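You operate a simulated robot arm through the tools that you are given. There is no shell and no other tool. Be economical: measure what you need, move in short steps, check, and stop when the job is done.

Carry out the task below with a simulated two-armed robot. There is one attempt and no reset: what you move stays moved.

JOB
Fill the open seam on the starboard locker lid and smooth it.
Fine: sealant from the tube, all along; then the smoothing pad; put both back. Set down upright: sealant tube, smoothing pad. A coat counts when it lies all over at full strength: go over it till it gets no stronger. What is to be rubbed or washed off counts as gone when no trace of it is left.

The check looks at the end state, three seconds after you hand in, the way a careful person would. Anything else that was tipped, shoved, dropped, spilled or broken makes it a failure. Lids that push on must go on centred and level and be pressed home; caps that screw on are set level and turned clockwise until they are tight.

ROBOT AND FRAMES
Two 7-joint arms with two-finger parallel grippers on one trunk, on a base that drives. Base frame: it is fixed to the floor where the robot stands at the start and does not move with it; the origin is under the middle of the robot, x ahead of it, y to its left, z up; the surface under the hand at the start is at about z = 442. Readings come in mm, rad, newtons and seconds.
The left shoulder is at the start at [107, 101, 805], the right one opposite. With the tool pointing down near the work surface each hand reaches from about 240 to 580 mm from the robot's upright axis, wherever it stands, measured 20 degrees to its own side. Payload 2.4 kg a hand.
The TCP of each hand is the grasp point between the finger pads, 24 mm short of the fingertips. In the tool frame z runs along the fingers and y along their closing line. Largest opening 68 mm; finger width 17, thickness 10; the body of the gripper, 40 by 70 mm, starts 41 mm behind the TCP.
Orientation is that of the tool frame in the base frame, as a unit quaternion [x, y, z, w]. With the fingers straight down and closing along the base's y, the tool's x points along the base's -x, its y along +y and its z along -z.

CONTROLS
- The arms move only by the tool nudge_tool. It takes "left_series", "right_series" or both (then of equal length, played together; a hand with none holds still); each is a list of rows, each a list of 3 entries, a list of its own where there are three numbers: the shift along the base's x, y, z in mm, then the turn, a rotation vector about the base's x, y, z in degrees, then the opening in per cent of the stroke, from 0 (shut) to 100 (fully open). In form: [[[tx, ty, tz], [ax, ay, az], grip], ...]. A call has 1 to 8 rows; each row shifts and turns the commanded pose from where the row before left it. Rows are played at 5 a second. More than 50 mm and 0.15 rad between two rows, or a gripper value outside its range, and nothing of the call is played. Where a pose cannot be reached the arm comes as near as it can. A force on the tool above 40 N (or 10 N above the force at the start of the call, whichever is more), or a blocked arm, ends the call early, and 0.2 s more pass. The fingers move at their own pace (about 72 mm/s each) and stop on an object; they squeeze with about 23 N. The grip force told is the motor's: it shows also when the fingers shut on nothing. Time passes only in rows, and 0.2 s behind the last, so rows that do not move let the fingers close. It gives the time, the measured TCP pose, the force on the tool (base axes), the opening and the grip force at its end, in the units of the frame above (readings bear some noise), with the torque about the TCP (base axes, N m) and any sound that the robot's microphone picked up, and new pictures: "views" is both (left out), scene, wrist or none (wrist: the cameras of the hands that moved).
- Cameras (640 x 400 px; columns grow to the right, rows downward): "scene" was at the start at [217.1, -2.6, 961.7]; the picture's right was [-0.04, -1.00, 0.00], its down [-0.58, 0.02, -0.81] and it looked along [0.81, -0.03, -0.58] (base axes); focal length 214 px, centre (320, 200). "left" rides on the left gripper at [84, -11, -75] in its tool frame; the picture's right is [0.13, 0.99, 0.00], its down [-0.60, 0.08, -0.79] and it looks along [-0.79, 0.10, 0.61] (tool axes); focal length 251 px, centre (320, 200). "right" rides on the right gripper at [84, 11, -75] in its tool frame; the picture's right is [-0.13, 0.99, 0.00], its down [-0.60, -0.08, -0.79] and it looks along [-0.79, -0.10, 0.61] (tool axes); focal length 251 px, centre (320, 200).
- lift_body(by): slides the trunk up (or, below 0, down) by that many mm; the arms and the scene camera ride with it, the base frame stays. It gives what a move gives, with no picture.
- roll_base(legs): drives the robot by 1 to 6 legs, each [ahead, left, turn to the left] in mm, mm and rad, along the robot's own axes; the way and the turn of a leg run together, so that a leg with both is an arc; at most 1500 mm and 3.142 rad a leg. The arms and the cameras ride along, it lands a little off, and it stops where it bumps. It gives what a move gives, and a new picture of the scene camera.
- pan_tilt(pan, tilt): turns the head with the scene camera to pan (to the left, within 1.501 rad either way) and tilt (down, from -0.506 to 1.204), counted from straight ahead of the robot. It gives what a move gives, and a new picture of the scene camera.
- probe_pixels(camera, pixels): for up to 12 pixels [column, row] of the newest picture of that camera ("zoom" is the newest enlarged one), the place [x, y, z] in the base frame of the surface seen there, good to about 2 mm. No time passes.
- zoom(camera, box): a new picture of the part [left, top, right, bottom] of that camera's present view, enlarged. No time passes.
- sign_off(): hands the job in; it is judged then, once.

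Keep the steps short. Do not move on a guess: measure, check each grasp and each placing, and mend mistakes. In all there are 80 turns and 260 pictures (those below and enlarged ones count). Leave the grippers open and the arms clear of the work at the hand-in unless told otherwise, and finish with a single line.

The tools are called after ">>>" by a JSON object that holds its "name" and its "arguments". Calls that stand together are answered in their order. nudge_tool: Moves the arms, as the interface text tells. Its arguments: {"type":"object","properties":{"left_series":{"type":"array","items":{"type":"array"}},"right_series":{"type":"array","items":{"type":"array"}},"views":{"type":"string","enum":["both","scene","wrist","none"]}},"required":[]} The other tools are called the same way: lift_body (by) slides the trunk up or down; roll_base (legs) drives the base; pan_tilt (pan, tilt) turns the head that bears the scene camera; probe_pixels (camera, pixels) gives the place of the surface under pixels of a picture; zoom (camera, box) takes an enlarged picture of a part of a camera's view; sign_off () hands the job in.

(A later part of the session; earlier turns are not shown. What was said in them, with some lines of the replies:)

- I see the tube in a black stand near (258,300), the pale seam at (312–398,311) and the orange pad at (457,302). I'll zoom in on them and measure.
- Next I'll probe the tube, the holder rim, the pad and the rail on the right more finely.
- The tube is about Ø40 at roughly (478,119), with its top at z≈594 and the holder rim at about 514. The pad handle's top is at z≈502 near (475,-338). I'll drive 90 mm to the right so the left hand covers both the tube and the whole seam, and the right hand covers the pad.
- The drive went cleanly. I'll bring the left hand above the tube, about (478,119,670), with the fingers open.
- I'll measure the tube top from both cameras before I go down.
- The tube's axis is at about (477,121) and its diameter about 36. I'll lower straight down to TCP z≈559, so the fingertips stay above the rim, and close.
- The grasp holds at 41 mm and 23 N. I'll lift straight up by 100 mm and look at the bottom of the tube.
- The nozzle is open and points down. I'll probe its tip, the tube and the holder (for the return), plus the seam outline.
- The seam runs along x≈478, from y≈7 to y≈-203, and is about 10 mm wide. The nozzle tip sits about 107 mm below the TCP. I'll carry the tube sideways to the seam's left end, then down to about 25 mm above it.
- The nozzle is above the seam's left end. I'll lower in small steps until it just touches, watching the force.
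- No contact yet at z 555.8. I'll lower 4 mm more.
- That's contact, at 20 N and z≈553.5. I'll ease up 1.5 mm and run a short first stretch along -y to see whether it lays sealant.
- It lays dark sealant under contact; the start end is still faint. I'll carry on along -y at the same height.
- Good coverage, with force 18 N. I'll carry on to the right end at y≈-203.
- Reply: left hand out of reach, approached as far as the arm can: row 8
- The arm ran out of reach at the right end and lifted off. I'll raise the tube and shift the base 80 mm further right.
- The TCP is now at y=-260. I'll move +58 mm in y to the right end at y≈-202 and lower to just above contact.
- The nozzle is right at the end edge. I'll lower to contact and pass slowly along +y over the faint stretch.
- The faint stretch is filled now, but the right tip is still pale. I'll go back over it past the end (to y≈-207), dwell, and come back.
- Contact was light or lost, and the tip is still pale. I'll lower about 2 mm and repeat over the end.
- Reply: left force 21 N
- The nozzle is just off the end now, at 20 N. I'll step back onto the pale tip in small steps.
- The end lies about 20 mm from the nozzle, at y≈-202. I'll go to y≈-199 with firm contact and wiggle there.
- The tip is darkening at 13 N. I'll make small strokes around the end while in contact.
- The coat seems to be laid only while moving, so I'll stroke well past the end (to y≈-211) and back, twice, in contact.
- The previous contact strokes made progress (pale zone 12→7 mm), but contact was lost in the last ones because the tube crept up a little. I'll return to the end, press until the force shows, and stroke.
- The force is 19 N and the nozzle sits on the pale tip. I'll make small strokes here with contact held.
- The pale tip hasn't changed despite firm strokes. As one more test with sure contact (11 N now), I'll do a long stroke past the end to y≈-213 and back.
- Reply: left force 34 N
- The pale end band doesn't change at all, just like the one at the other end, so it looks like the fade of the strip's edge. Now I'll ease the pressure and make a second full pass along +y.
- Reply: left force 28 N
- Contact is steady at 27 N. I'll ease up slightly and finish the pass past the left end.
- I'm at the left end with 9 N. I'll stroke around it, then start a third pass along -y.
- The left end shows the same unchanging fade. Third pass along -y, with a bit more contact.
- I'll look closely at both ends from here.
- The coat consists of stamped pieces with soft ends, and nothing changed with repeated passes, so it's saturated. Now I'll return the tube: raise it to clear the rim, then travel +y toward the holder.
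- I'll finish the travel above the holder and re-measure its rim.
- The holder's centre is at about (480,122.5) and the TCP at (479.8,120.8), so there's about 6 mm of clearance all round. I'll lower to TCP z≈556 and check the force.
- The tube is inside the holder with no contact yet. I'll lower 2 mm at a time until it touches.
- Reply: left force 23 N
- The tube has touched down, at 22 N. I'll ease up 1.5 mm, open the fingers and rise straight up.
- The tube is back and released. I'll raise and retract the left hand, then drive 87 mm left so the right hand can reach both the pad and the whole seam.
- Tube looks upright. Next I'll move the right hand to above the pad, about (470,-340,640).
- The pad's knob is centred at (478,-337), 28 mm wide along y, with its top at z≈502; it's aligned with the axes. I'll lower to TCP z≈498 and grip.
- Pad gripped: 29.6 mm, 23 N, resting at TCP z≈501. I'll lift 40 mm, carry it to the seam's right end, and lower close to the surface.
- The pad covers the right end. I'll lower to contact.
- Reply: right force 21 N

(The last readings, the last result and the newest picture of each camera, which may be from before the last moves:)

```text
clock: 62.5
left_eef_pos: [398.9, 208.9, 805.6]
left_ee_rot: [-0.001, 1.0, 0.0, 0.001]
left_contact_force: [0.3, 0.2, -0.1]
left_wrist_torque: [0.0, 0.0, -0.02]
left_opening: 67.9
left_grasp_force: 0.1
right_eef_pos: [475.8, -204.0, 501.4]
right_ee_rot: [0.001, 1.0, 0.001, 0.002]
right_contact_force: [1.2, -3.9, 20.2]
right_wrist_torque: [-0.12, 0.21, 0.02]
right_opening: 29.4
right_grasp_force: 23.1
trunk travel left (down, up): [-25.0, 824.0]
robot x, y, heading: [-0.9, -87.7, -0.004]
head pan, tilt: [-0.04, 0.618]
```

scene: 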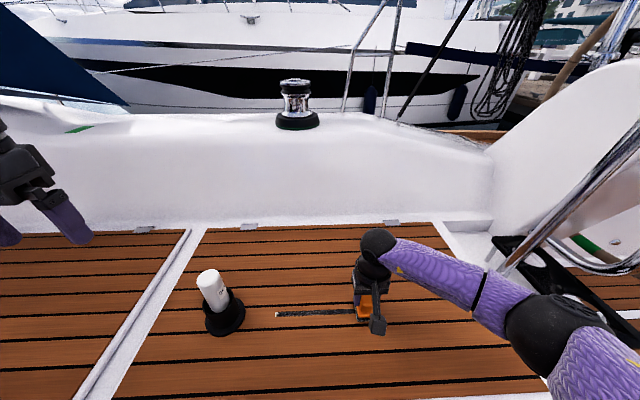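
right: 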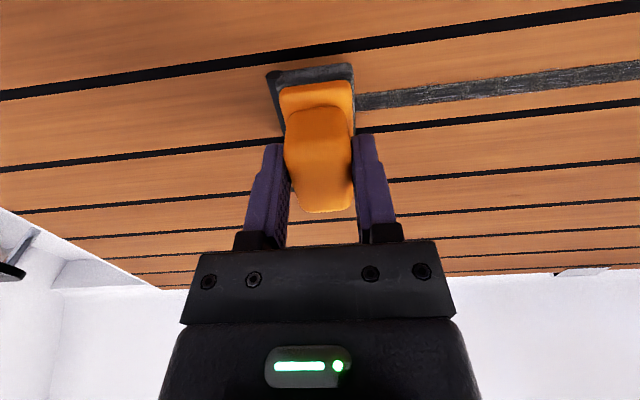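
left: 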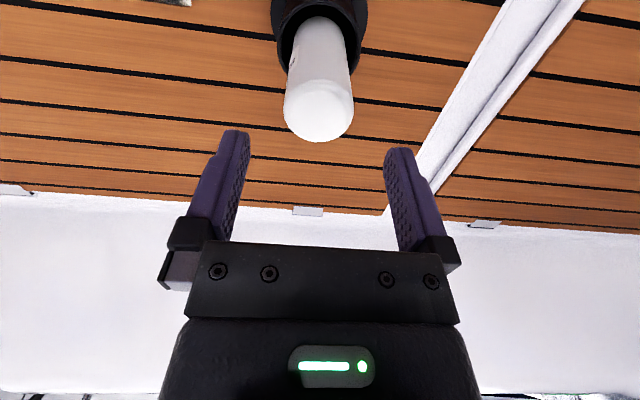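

Contact at 20 N. I'll ease up 0.7 mm and stroke +y along the seam.

>>> {"name": "nudge_tool", "arguments": {"right_series": [[[0, 0, 0.7], [0, 0, 0], 0], [[0, 14, 0], [0, 0, 0], 0], [[0, 14, 0], [0, 0, 0], 0], [[0, 14, 0], [0, 0, 0], 0], [[0, 14, 0], [0, 0, 0], 0], [[0, 14, 0], [0, 0, 0], 0], [[0, 14, 0], [0, 0, 0], 0], [[0, 14, 0], [0, 0, 0], 0]], "views": "wrist"}}

>>> {"name": "zoom", "arguments": {"camera": "right", "box": [60, 20, 380, 160]}}

```text
clock: 64.3
left_eef_pos: [400.1, 210.6, 806.1]
left_ee_rot: [0.0, 1.0, 0.001, 0.001]
left_contact_force: [0.2, -1.7, -0.5]
left_wrist_torque: [-0.02, -0.02, -0.02]
left_opening: 68.0
left_grasp_force: 0.0
right_eef_pos: [475.1, -106.8, 500.7]
right_ee_rot: [0.0, 1.0, 0.0, -0.001]
right_contact_force: [-4.4, -12.0, 18.2]
right_wrist_torque: [-0.32, 0.08, -0.03]
right_opening: 29.1
right_grasp_force: 22.7
trunk travel left (down, up): [-25.0, 824.0]
robot x, y, heading: [-1.2, -87.4, 0.001]
head pan, tilt: [-0.04, 0.618]
```

right: 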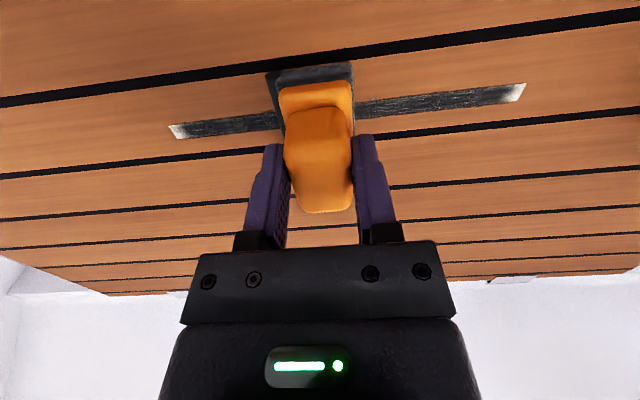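

```text
2.00 times, centred on (220, 90) of right
```

zoom: 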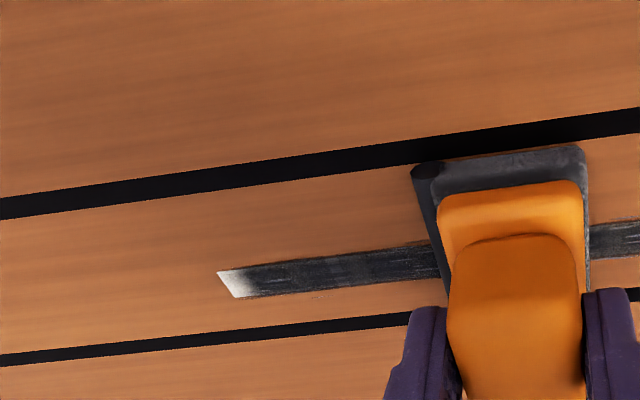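

The pass behind the pad looks smoother, with fewer streaks. I'll continue to the left end and a bit beyond, staying clear of the holder flange at y≈80.

>>> {"name": "nudge_tool", "arguments": {"right_series": [[[0, 14, 0], [0, 0, 0], 0], [[0, 14, 0], [0, 0, 0], 0], [[0, 14, 0], [0, 0, 0], 0], [[0, 14, 0], [0, 0, 0], 0], [[0, 14, 0], [0, 0, 0], 0], [[0, 14, 0], [0, 0, 0], 0], [[0, 14, 0], [0, 0, 0], 0], [[0, 14, 0], [0, 0, 0], 0]], "views": "none"}}

>>> {"name": "zoom", "arguments": {"camera": "right", "box": [0, 10, 400, 200]}}

```text
clock: 66.1
left_eef_pos: [398.4, 208.5, 804.5]
left_ee_rot: [0.001, 1.0, 0.0, 0.001]
left_contact_force: [0.2, 0.1, 0.3]
left_wrist_torque: [-0.02, 0.02, -0.03]
left_opening: 68.3
left_grasp_force: 0.1
right_eef_pos: [478.2, -10.3, 500.6]
right_ee_rot: [0.0, 1.0, 0.0, 0.001]
right_contact_force: [2.5, -14.1, 25.3]
right_wrist_torque: [-0.28, -0.02, -0.09]
right_opening: 29.3
right_grasp_force: 22.9
right hand out of reach, approached as far as the arm can: row 8
trunk travel left (down, up): [-25.0, 824.0]
robot x, y, heading: [0.8, -83.1, -0.005]
head pan, tilt: [-0.04, 0.618]
```

```text
1.60 times, centred on (200, 105) of right
```

zoom: 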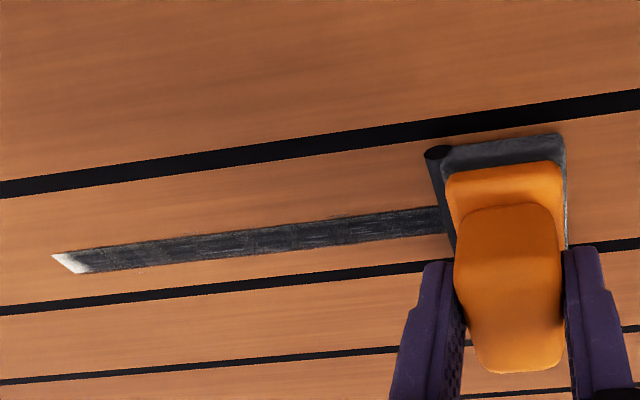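

The right arm hits its reach limit here (y≈-10). I'll lift the pad, drive 50 mm left, and work the left end from there.

>>> {"name": "nudge_tool", "arguments": {"right_series": [[[0, -5, 15], [0, 0, 0], 0], [[0, -10, 15], [0, 0, 0], 0], [[0, 0, 0], [0, 0, 0], 0]], "views": "none"}}

>>> {"name": "roll_base", "arguments": {"legs": [[0, 45, 0]]}}

>>> {"name": "zoom", "arguments": {"camera": "scene", "box": [230, 270, 430, 345]}}

```text
clock: 66.9
left_eef_pos: [399.5, 209.2, 805.1]
left_ee_rot: [0.0, 1.0, 0.0, 0.0]
left_contact_force: [-0.2, -0.1, 0.3]
left_wrist_torque: [0.0, 0.02, -0.02]
left_opening: 68.1
left_grasp_force: 0.0
right_eef_pos: [477.1, -23.0, 527.4]
right_ee_rot: [0.0, 1.0, 0.0, 0.0]
right_contact_force: [-0.4, -1.0, 0.4]
right_wrist_torque: [-0.01, -0.01, 0.01]
right_opening: 29.5
right_grasp_force: 22.7
trunk travel left (down, up): [-25.0, 824.0]
robot x, y, heading: [0.6, -88.0, -0.0]
head pan, tilt: [-0.04, 0.618]
```

```text
clock: 67.8
left_eef_pos: [399.3, 256.1, 804.7]
left_ee_rot: [0.0, 1.0, 0.001, 0.001]
left_contact_force: [0.7, 0.2, -0.3]
left_wrist_torque: [-0.03, -0.03, 0.0]
left_opening: 68.0
left_grasp_force: 0.0
right_eef_pos: [475.9, 21.4, 526.6]
right_ee_rot: [0.0, 1.0, 0.0, 0.001]
right_contact_force: [0.0, 0.0, -1.5]
right_wrist_torque: [-0.02, -0.01, 0.03]
right_opening: 29.5
right_grasp_force: 23.7
trunk travel left (down, up): [-25.0, 824.0]
robot x, y, heading: [0.7, -44.1, -0.003]
head pan, tilt: [-0.04, 0.618]
```

scene: 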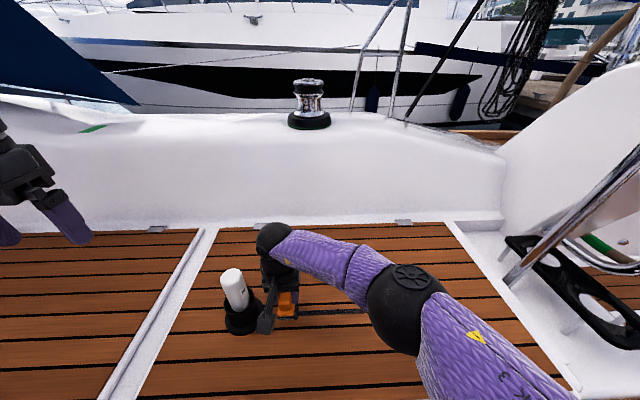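

```text
3.20 times, centred on (330, 308) of scene
```

zoom: 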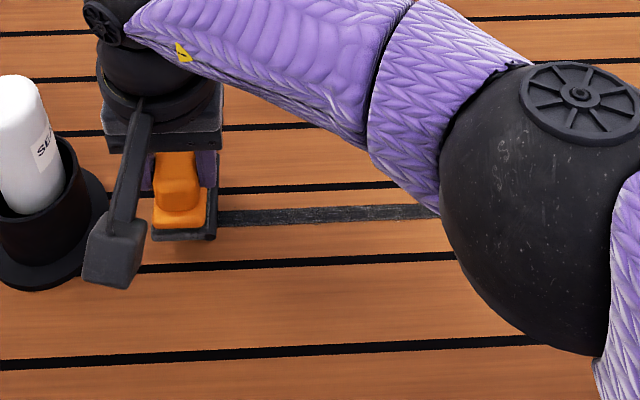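

There's clearance to the holder. I'll shift to y≈12, lower to contact, and stroke around the left end.

>>> {"name": "nudge_tool", "arguments": {"right_series": [[[1, -9, -12], [0, 0, 0], 0], [[0, 0, -12], [0, 0, 0], 0], [[0, 0, -1.5], [0, 0, 0], 0], [[0, 0, -0.8], [0, 0, 0], 0], [[0, 0, 0], [0, 0, 0], 0]], "views": "none"}}

```text
clock: 69.0
left_eef_pos: [400.6, 254.1, 805.0]
left_ee_rot: [0.0, 1.0, 0.0, 0.0]
left_contact_force: [0.1, 0.9, -0.4]
left_wrist_torque: [0.0, 0.0, -0.02]
left_opening: 68.1
left_grasp_force: 0.1
right_eef_pos: [477.1, 10.5, 500.4]
right_ee_rot: [0.0, 1.0, 0.0, 0.0]
right_contact_force: [0.4, -0.4, 2.0]
right_wrist_torque: [0.05, -0.11, 0.0]
right_opening: 29.6
right_grasp_force: 22.9
trunk travel left (down, up): [-25.0, 824.0]
robot x, y, heading: [-0.7, -40.2, -0.002]
head pan, tilt: [-0.04, 0.618]
```

Light contact. I'll press slightly more, stroke at the left end, then go along -y.

>>> {"name": "nudge_tool", "arguments": {"right_series": [[[0, -10, -1], [0, 0, 0], 0], [[0, 10, 0], [0, 0, 0], 0], [[0, -12, 0], [0, 0, 0], 0], [[0, -14, 0], [0, 0, 0], 0], [[0, -14, 0], [0, 0, 0], 0], [[0, -14, 0], [0, 0, 0], 0], [[0, -14, 0], [0, 0, 0], 0], [[0, -14, 0], [0, 0, 0], 0]], "views": "none"}}

>>> {"name": "zoom", "arguments": {"camera": "right", "box": [200, 10, 600, 200]}}

```text
clock: 70.8
left_eef_pos: [398.9, 254.8, 804.0]
left_ee_rot: [0.001, 1.0, -0.001, 0.001]
left_contact_force: [0.5, -0.3, -0.1]
left_wrist_torque: [0.01, -0.02, -0.04]
left_opening: 67.9
left_grasp_force: 0.1
right_eef_pos: [477.2, -70.0, 500.4]
right_ee_rot: [0.0, 1.0, -0.001, 0.0]
right_contact_force: [-1.4, 8.7, 11.6]
right_wrist_torque: [0.35, -0.16, 0.09]
right_opening: 29.6
right_grasp_force: 22.5
trunk travel left (down, up): [-25.0, 824.0]
robot x, y, heading: [-2.7, -42.2, 0.003]
head pan, tilt: [-0.04, 0.618]
```

```text
1.60 times, centred on (400, 105) of right
```

zoom: 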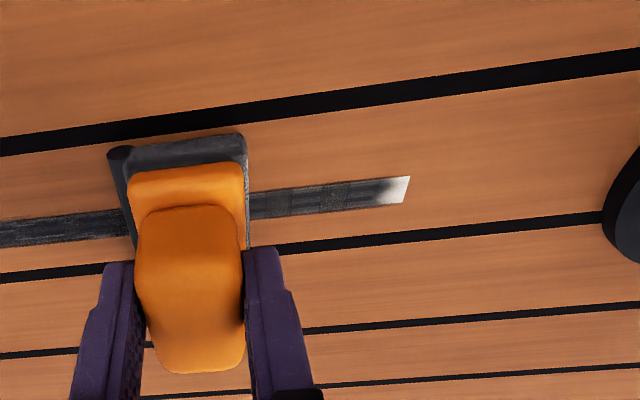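

Good contact at 12 N and it's visibly smoothed. I'll continue -y to beyond the right end.

>>> {"name": "nudge_tool", "arguments": {"right_series": [[[0, -14, -0.2], [0, 0, 0], 0], [[0, -14, 0], [0, 0, 0], 0], [[0, -14, 0], [0, 0, 0], 0], [[0, -14, 0], [0, 0, 0], 0], [[0, -14, 0], [0, 0, 0], 0], [[0, -14, 0], [0, 0, 0], 0], [[0, -14, 0], [0, 0, 0], 0], [[0, -14, 0], [0, 0, 0], 0]], "views": "none"}}

>>> {"name": "nudge_tool", "arguments": {"right_series": [[[0, -14, 0], [0, 0, 0], 0], [[0, -14, 0], [0, 0, 0], 0], [[0, -8, 0], [0, 0, 0], 0], [[0, 12, 0], [0, 0, 0], 0], [[0, -12, 0], [0, 0, 0], 0], [[0, 12, 0], [0, 0, 0], 0], [[0, 0, 20], [0, 0, 0], 0], [[0, -40, 10], [0, 0, 0], 0]]}}

>>> {"name": "zoom", "arguments": {"camera": "scene", "box": [270, 290, 400, 335]}}

>>> {"name": "zoom", "arguments": {"camera": "right", "box": [320, 10, 640, 150]}}

```text
clock: 72.6
left_eef_pos: [399.3, 255.1, 803.3]
left_ee_rot: [0.0, 1.0, -0.001, 0.001]
left_contact_force: [0.4, -0.5, 0.4]
left_wrist_torque: [0.01, -0.04, 0.0]
left_opening: 68.0
left_grasp_force: 0.0
right_eef_pos: [477.9, -180.9, 501.7]
right_ee_rot: [-0.001, 1.0, 0.0, 0.001]
right_contact_force: [-0.5, 11.1, 14.3]
right_wrist_torque: [0.35, 0.1, 0.01]
right_opening: 29.4
right_grasp_force: 23.1
trunk travel left (down, up): [-25.0, 824.0]
robot x, y, heading: [-1.8, -42.6, -0.0]
head pan, tilt: [-0.04, 0.618]
```

```text
clock: 74.4
left_eef_pos: [399.8, 254.7, 804.7]
left_ee_rot: [0.0, 1.0, 0.0, 0.0]
left_contact_force: [0.2, 0.4, -0.8]
left_wrist_torque: [-0.02, -0.06, -0.03]
left_opening: 67.9
left_grasp_force: 0.0
right_eef_pos: [476.3, -247.4, 529.3]
right_ee_rot: [-0.001, 1.0, 0.0, -0.001]
right_contact_force: [0.3, -0.5, -0.6]
right_wrist_torque: [0.04, 0.02, -0.01]
right_opening: 29.5
right_grasp_force: 22.9
trunk travel left (down, up): [-25.0, 824.0]
robot x, y, heading: [0.1, -37.7, 0.004]
head pan, tilt: [-0.04, 0.618]
```

scene: 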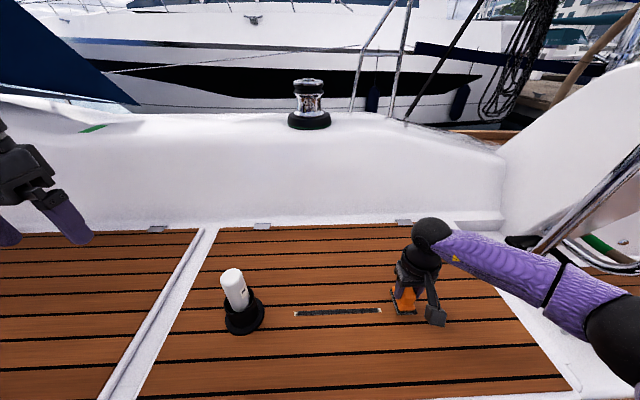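
right: 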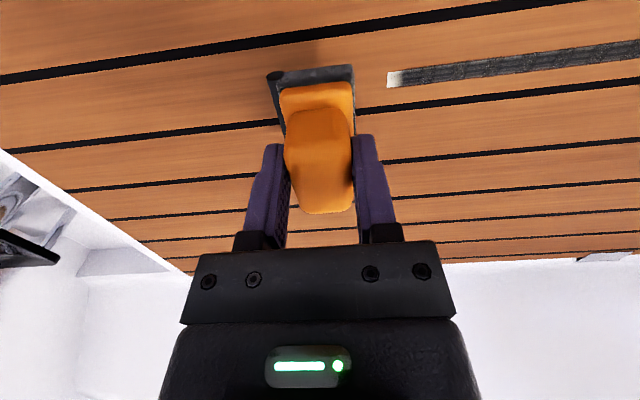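

```text
4.92 times, centred on (335, 312) of scene
```

zoom: 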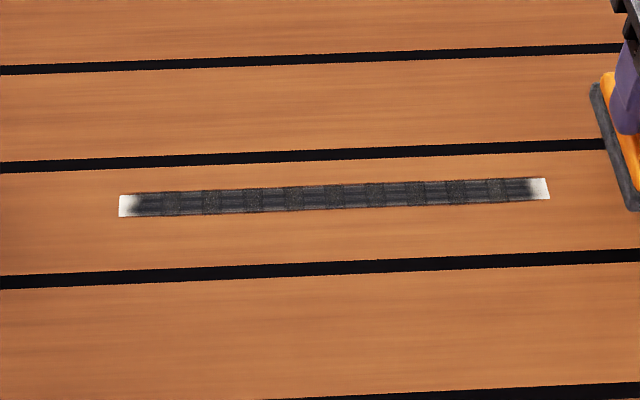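

```text
2.00 times, centred on (480, 80) of right
```

zoom: 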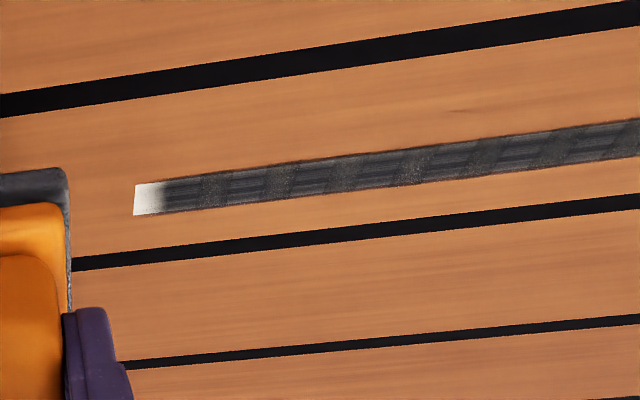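

The smoothed coat is now uniform: ten even overlapping tiles, with the same soft fade at both ends. I'll do one more full pass to check it gets no stronger, setting down again at the right end.

>>> {"name": "nudge_tool", "arguments": {"right_series": [[[1, 38, -8], [0, 0, 0], 0], [[0, 0, -20], [0, 0, 0], 0], [[0, 0, -1.5], [0, 0, 0], 0], [[0, 0, -0.7], [0, 0, 0], 0], [[0, 14, -0.4], [0, 0, 0], 0], [[0, 14, 0], [0, 0, 0], 0], [[0, 14, 0], [0, 0, 0], 0], [[0, 14, 0], [0, 0, 0], 0]], "views": "none"}}

>>> {"name": "nudge_tool", "arguments": {"right_series": [[[0, 14, 0], [0, 0, 0], 0], [[0, 14, 0], [0, 0, 0], 0], [[0, 14, 0], [0, 0, 0], 0], [[0, 14, 0], [0, 0, 0], 0], [[0, 14, 0], [0, 0, 0], 0], [[0, 14, 0], [0, 0, 0], 0], [[0, 14, 0], [0, 0, 0], 0], [[0, 14, 0], [0, 0, 0], 0]], "views": "none"}}

```text
clock: 76.2
left_eef_pos: [398.0, 254.4, 804.1]
left_ee_rot: [0.0, 1.0, 0.0, 0.001]
left_contact_force: [-0.8, 0.0, 0.4]
left_wrist_torque: [0.03, -0.01, 0.01]
left_opening: 67.8
left_grasp_force: 0.1
right_eef_pos: [477.9, -152.1, 500.2]
right_ee_rot: [0.0, 1.0, 0.0, 0.0]
right_contact_force: [1.0, -11.5, 17.9]
right_wrist_torque: [-0.36, -0.19, -0.1]
right_opening: 29.5
right_grasp_force: 23.1
trunk travel left (down, up): [-25.0, 824.0]
robot x, y, heading: [-3.8, -41.6, 0.002]
head pan, tilt: [-0.04, 0.618]
```

```text
clock: 77.4
left_eef_pos: [398.8, 253.2, 805.9]
left_ee_rot: [0.001, 1.0, 0.0, 0.0]
left_contact_force: [0.0, -0.1, 0.1]
left_wrist_torque: [-0.02, 0.0, -0.03]
left_opening: 67.9
left_grasp_force: 0.1
right_eef_pos: [477.4, -90.4, 500.6]
right_ee_rot: [0.001, 1.0, -0.001, 0.0]
right_contact_force: [-8.2, -5.1, 20.1]
right_wrist_torque: [0.09, 0.41, 0.06]
right_opening: 29.5
right_grasp_force: 23.0
trunk travel left (down, up): [-25.0, 824.0]
robot x, y, heading: [0.8, -41.6, -0.005]
head pan, tilt: [-0.04, 0.618]
stopped in row 5 (right hand): the force on the tool passed its limit at 43 N (the readings are from after the stop); the commanded pose is now the measured one
```

The force limit tripped at y=-90 (43 N peak). I'll ease up 1 mm and carry on to the left end.

>>> {"name": "nudge_tool", "arguments": {"right_series": [[[0, 0, 0.5], [0, 0, 0], 0], [[0, 14, 0], [0, 0, 0], 0], [[0, 14, 0], [0, 0, 0], 0], [[0, 14, 0], [0, 0, 0], 0], [[0, 14, 0], [0, 0, 0], 0], [[0, 14, 0], [0, 0, 0], 0], [[0, 14, 0], [0, 0, 0], 0], [[0, 14, 0], [0, 0, 0], 0]], "views": "none"}}

>>> {"name": "zoom", "arguments": {"camera": "right", "box": [0, 10, 400, 200]}}

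```text
clock: 79.2
left_eef_pos: [399.3, 253.2, 806.0]
left_ee_rot: [0.0, 1.0, -0.001, 0.002]
left_contact_force: [-0.6, -1.2, -0.5]
left_wrist_torque: [-0.01, -0.01, 0.01]
left_opening: 67.9
left_grasp_force: 0.0
right_eef_pos: [478.1, 8.8, 499.9]
right_ee_rot: [0.003, 1.0, -0.002, 0.001]
right_contact_force: [0.2, -19.3, 33.3]
right_wrist_torque: [-0.54, 0.12, -0.03]
right_opening: 29.3
right_grasp_force: 23.5
trunk travel left (down, up): [-25.0, 824.0]
robot x, y, heading: [2.7, -40.6, -0.001]
head pan, tilt: [-0.04, 0.618]
```

```text
1.60 times, centred on (200, 105) of right
```

zoom: 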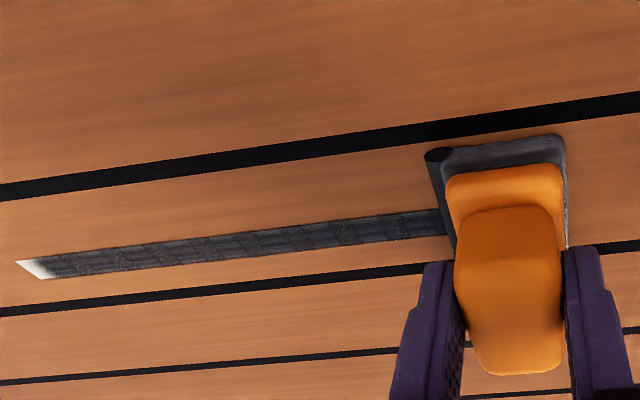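

I'll add a small extra stroke at the left end, then lift the pad and travel right.

>>> {"name": "nudge_tool", "arguments": {"right_series": [[[0, -12, 0.8], [0, 0, 0], 0], [[0, 12, 0], [0, 0, 0], 0], [[0, -12, 0], [0, 0, 0], 0], [[0, 0, 20], [0, 0, 0], 0], [[0, 0, 20], [0, 0, 0], 0], [[0, -45, 0], [0, 0, 0], 0], [[0, -48, 0], [0, 0, 0], 0], [[0, -48, 0], [0, 0, 0], 0]], "views": "none"}}

>>> {"name": "nudge_tool", "arguments": {"right_series": [[[0, -48, 0], [0, 0, 0], 0], [[0, -48, 0], [0, 0, 0], 0], [[0, 0, 0], [0, 0, 0], 0]], "views": "none"}}

>>> {"name": "roll_base", "arguments": {"legs": [[0, -45, 0]]}}

>>> {"name": "zoom", "arguments": {"camera": "scene", "box": [250, 290, 380, 335]}}

```text
clock: 81.0
left_eef_pos: [400.8, 254.7, 805.8]
left_ee_rot: [0.0, 1.0, 0.0, 0.0]
left_contact_force: [0.9, -0.3, 0.1]
left_wrist_torque: [-0.03, -0.01, 0.04]
left_opening: 68.2
left_grasp_force: 0.2
right_eef_pos: [478.5, -148.6, 541.1]
right_ee_rot: [0.001, 1.0, -0.002, 0.0]
right_contact_force: [-0.5, 0.6, -0.9]
right_wrist_torque: [0.02, 0.02, 0.01]
right_opening: 29.4
right_grasp_force: 23.5
trunk travel left (down, up): [-25.0, 824.0]
robot x, y, heading: [4.1, -42.3, -0.004]
head pan, tilt: [-0.04, 0.618]
```

```text
clock: 81.8
left_eef_pos: [399.7, 254.9, 804.1]
left_ee_rot: [0.0, 1.0, 0.0, 0.0]
left_contact_force: [-0.4, 0.2, 0.0]
left_wrist_torque: [0.02, 0.02, -0.01]
left_opening: 68.2
left_grasp_force: 0.1
right_eef_pos: [481.0, -241.5, 540.9]
right_ee_rot: [0.002, 1.0, -0.001, 0.0]
right_contact_force: [0.4, 0.6, -0.9]
right_wrist_torque: [0.0, -0.01, 0.0]
right_opening: 29.4
right_grasp_force: 22.9
trunk travel left (down, up): [-25.0, 824.0]
robot x, y, heading: [-0.7, -41.9, 0.002]
head pan, tilt: [-0.04, 0.618]
```

```text
clock: 82.7
left_eef_pos: [399.8, 207.8, 804.1]
left_ee_rot: [0.001, 1.0, -0.001, 0.0]
left_contact_force: [-0.4, -0.4, 0.2]
left_wrist_torque: [0.03, 0.0, 0.0]
left_opening: 67.8
left_grasp_force: 0.1
right_eef_pos: [481.3, -286.5, 539.8]
right_ee_rot: [0.0, 1.0, -0.001, 0.0]
right_contact_force: [-0.4, 0.8, -0.7]
right_wrist_torque: [-0.03, 0.01, 0.0]
right_opening: 29.5
right_grasp_force: 23.3
trunk travel left (down, up): [-25.0, 824.0]
robot x, y, heading: [0.8, -88.1, 0.0]
head pan, tilt: [-0.04, 0.618]
```

scene: 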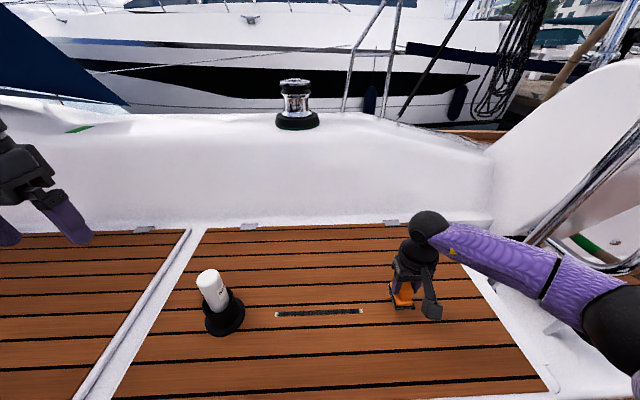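

```text
4.92 times, centred on (315, 312) of scene
```

zoom: 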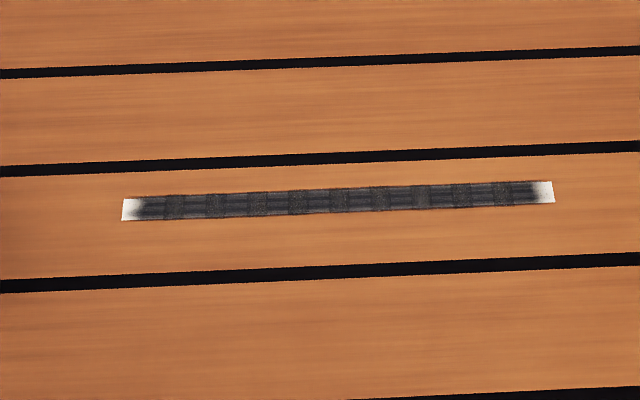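

Unchanged by the last pass, so it's saturated and uniform. I'll return the pad to its place at (477,-337): travel, then lower gently.

>>> {"name": "nudge_tool", "arguments": {"right_series": [[[-2, -26, 0], [0, 0, 0], 0], [[-2, -25, 0], [0, 0, 0], 0], [[0, 0, -20], [0, 0, 0], 0], [[0, 0, -15], [0, 0, 0], 0], [[0, 0, -3], [0, 0, 0], 0], [[0, 0, 0], [0, 0, 0], 0]], "views": "none"}}

```text
clock: 84.1
left_eef_pos: [398.8, 209.9, 805.2]
left_ee_rot: [0.0, 1.0, 0.0, 0.0]
left_contact_force: [-1.2, 0.1, -0.8]
left_wrist_torque: [0.0, 0.02, 0.02]
left_opening: 68.1
left_grasp_force: 0.1
right_eef_pos: [476.3, -337.4, 503.0]
right_ee_rot: [0.001, 1.0, -0.002, 0.001]
right_contact_force: [0.3, -0.4, -0.4]
right_wrist_torque: [0.01, -0.01, -0.01]
right_opening: 29.5
right_grasp_force: 23.3
trunk travel left (down, up): [-25.0, 824.0]
robot x, y, heading: [-1.8, -85.8, -0.0]
head pan, tilt: [-0.04, 0.618]
```

>>> {"name": "nudge_tool", "arguments": {"right_series": [[[0, 0, -1.5], [0, 0, 0], 0], [[0, 0, -1.5], [0, 0, 0], 0], [[0, 0, 0], [0, 0, 0], 0]], "views": "none"}}

```text
clock: 84.9
left_eef_pos: [399.9, 209.4, 804.8]
left_ee_rot: [0.001, 1.0, 0.0, 0.001]
left_contact_force: [0.0, -0.6, 0.3]
left_wrist_torque: [0.02, -0.03, 0.0]
left_opening: 68.1
left_grasp_force: 0.1
right_eef_pos: [476.3, -336.5, 500.0]
right_ee_rot: [0.002, 1.0, -0.001, 0.0]
right_contact_force: [-1.0, 0.2, 1.0]
right_wrist_torque: [0.1, -0.01, 0.01]
right_opening: 29.5
right_grasp_force: 22.3
trunk travel left (down, up): [-25.0, 824.0]
robot x, y, heading: [-1.7, -85.7, 0.001]
head pan, tilt: [-0.04, 0.618]
```

The pad is just touching the surface. I'll open and rise straight up, then retract.

>>> {"name": "nudge_tool", "arguments": {"right_series": [[[0, 0, -0.3], [0, 0, 0], 0], [[0, 0, 0], [0, 0, 0], 50], [[0, 0, 0], [0, 0, 0], 100], [[0, 0, 0], [0, 0, 0], 100], [[0, 0, 25], [0, 0, 0], 100], [[0, 0, 40], [0, 0, 0], 100], [[0, 0, 45], [0, 0, 0], 100], [[0, 0, 45], [0, 0, 0], 100]], "views": "none"}}

>>> {"name": "nudge_tool", "arguments": {"right_series": [[[-25, 0, 40], [0, 0, 0], 100], [[-25, 0, 40], [0, 0, 0], 100], [[-25, 0, 40], [0, 0, 0], 100], [[-25, 0, 40], [0, 0, 0], 100], [[0, 0, 0], [0, 0, 0], 100]]}}

>>> {"name": "zoom", "arguments": {"camera": "scene", "box": [380, 270, 460, 330]}}

>>> {"name": "zoom", "arguments": {"camera": "scene", "box": [180, 250, 270, 345]}}

```text
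clock: 86.7
left_eef_pos: [399.6, 209.1, 804.8]
left_ee_rot: [0.0, 1.0, 0.0, 0.002]
left_contact_force: [-0.5, 0.3, 0.1]
left_wrist_torque: [-0.04, -0.01, 0.0]
left_opening: 67.9
left_grasp_force: 0.1
right_eef_pos: [475.9, -337.3, 656.3]
right_ee_rot: [0.001, 1.0, -0.002, 0.0]
right_contact_force: [-0.2, 0.1, -0.8]
right_wrist_torque: [0.0, -0.02, 0.02]
right_opening: 67.9
right_grasp_force: 0.0
trunk travel left (down, up): [-25.0, 824.0]
robot x, y, heading: [1.1, -85.9, -0.001]
head pan, tilt: [-0.04, 0.618]
```

```text
clock: 87.9
left_eef_pos: [399.9, 209.2, 804.9]
left_ee_rot: [0.0, 1.0, 0.001, 0.001]
left_contact_force: [-0.3, -0.2, 0.5]
left_wrist_torque: [0.02, 0.04, -0.01]
left_opening: 67.8
left_grasp_force: 0.1
right_eef_pos: [378.3, -335.9, 812.1]
right_ee_rot: [0.001, 1.0, -0.002, 0.0]
right_contact_force: [0.5, -0.2, -0.1]
right_wrist_torque: [0.01, -0.03, 0.0]
right_opening: 67.9
right_grasp_force: 0.0
trunk travel left (down, up): [-25.0, 824.0]
robot x, y, heading: [-0.2, -85.8, 0.006]
head pan, tilt: [-0.04, 0.618]
```

scene: 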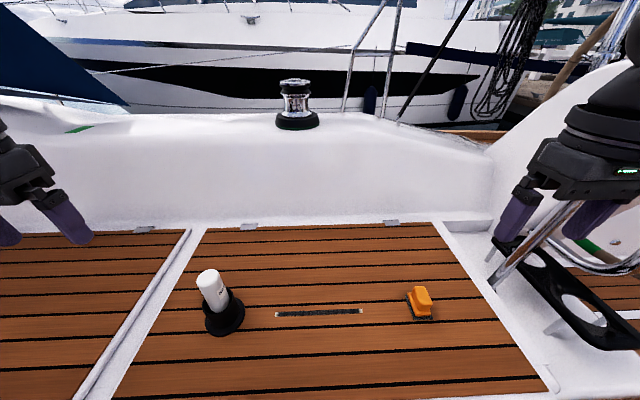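
right: 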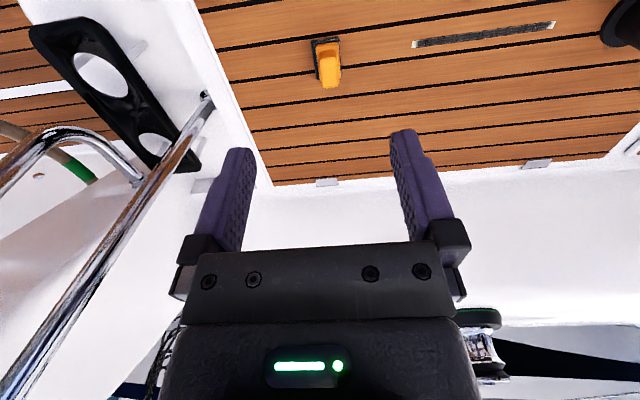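

```text
6.67 times, centred on (420, 300) of scene
```

zoom: 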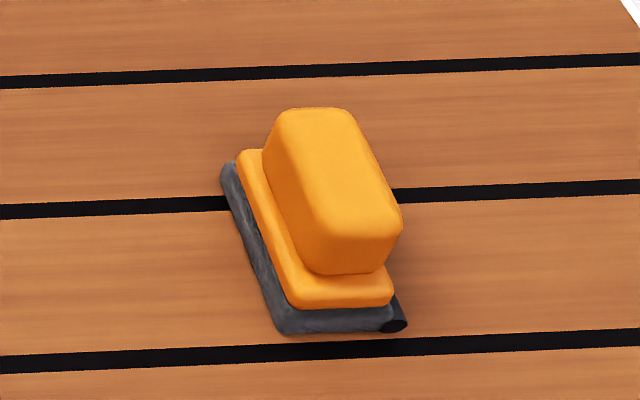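

```text
4.21 times, centred on (225, 298) of scene
```

zoom: 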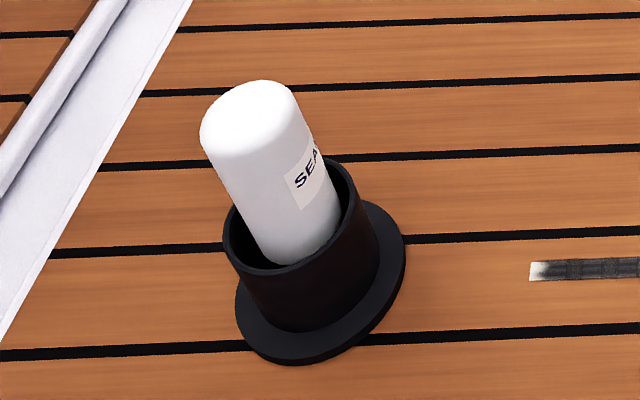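

All ten coat tiles are full and even, and the end fades match on both sides. The tube and pad stand upright in their places, and both hands are open and clear. I'm handing in.

>>> {"name": "sign_off", "arguments": {}}

```text
The job is handed in.
```

I filled the seam along its length and smoothed it, then put the tube and pad back upright; about 7 mm at each tip still looks pale and did not darken with repeated passes.
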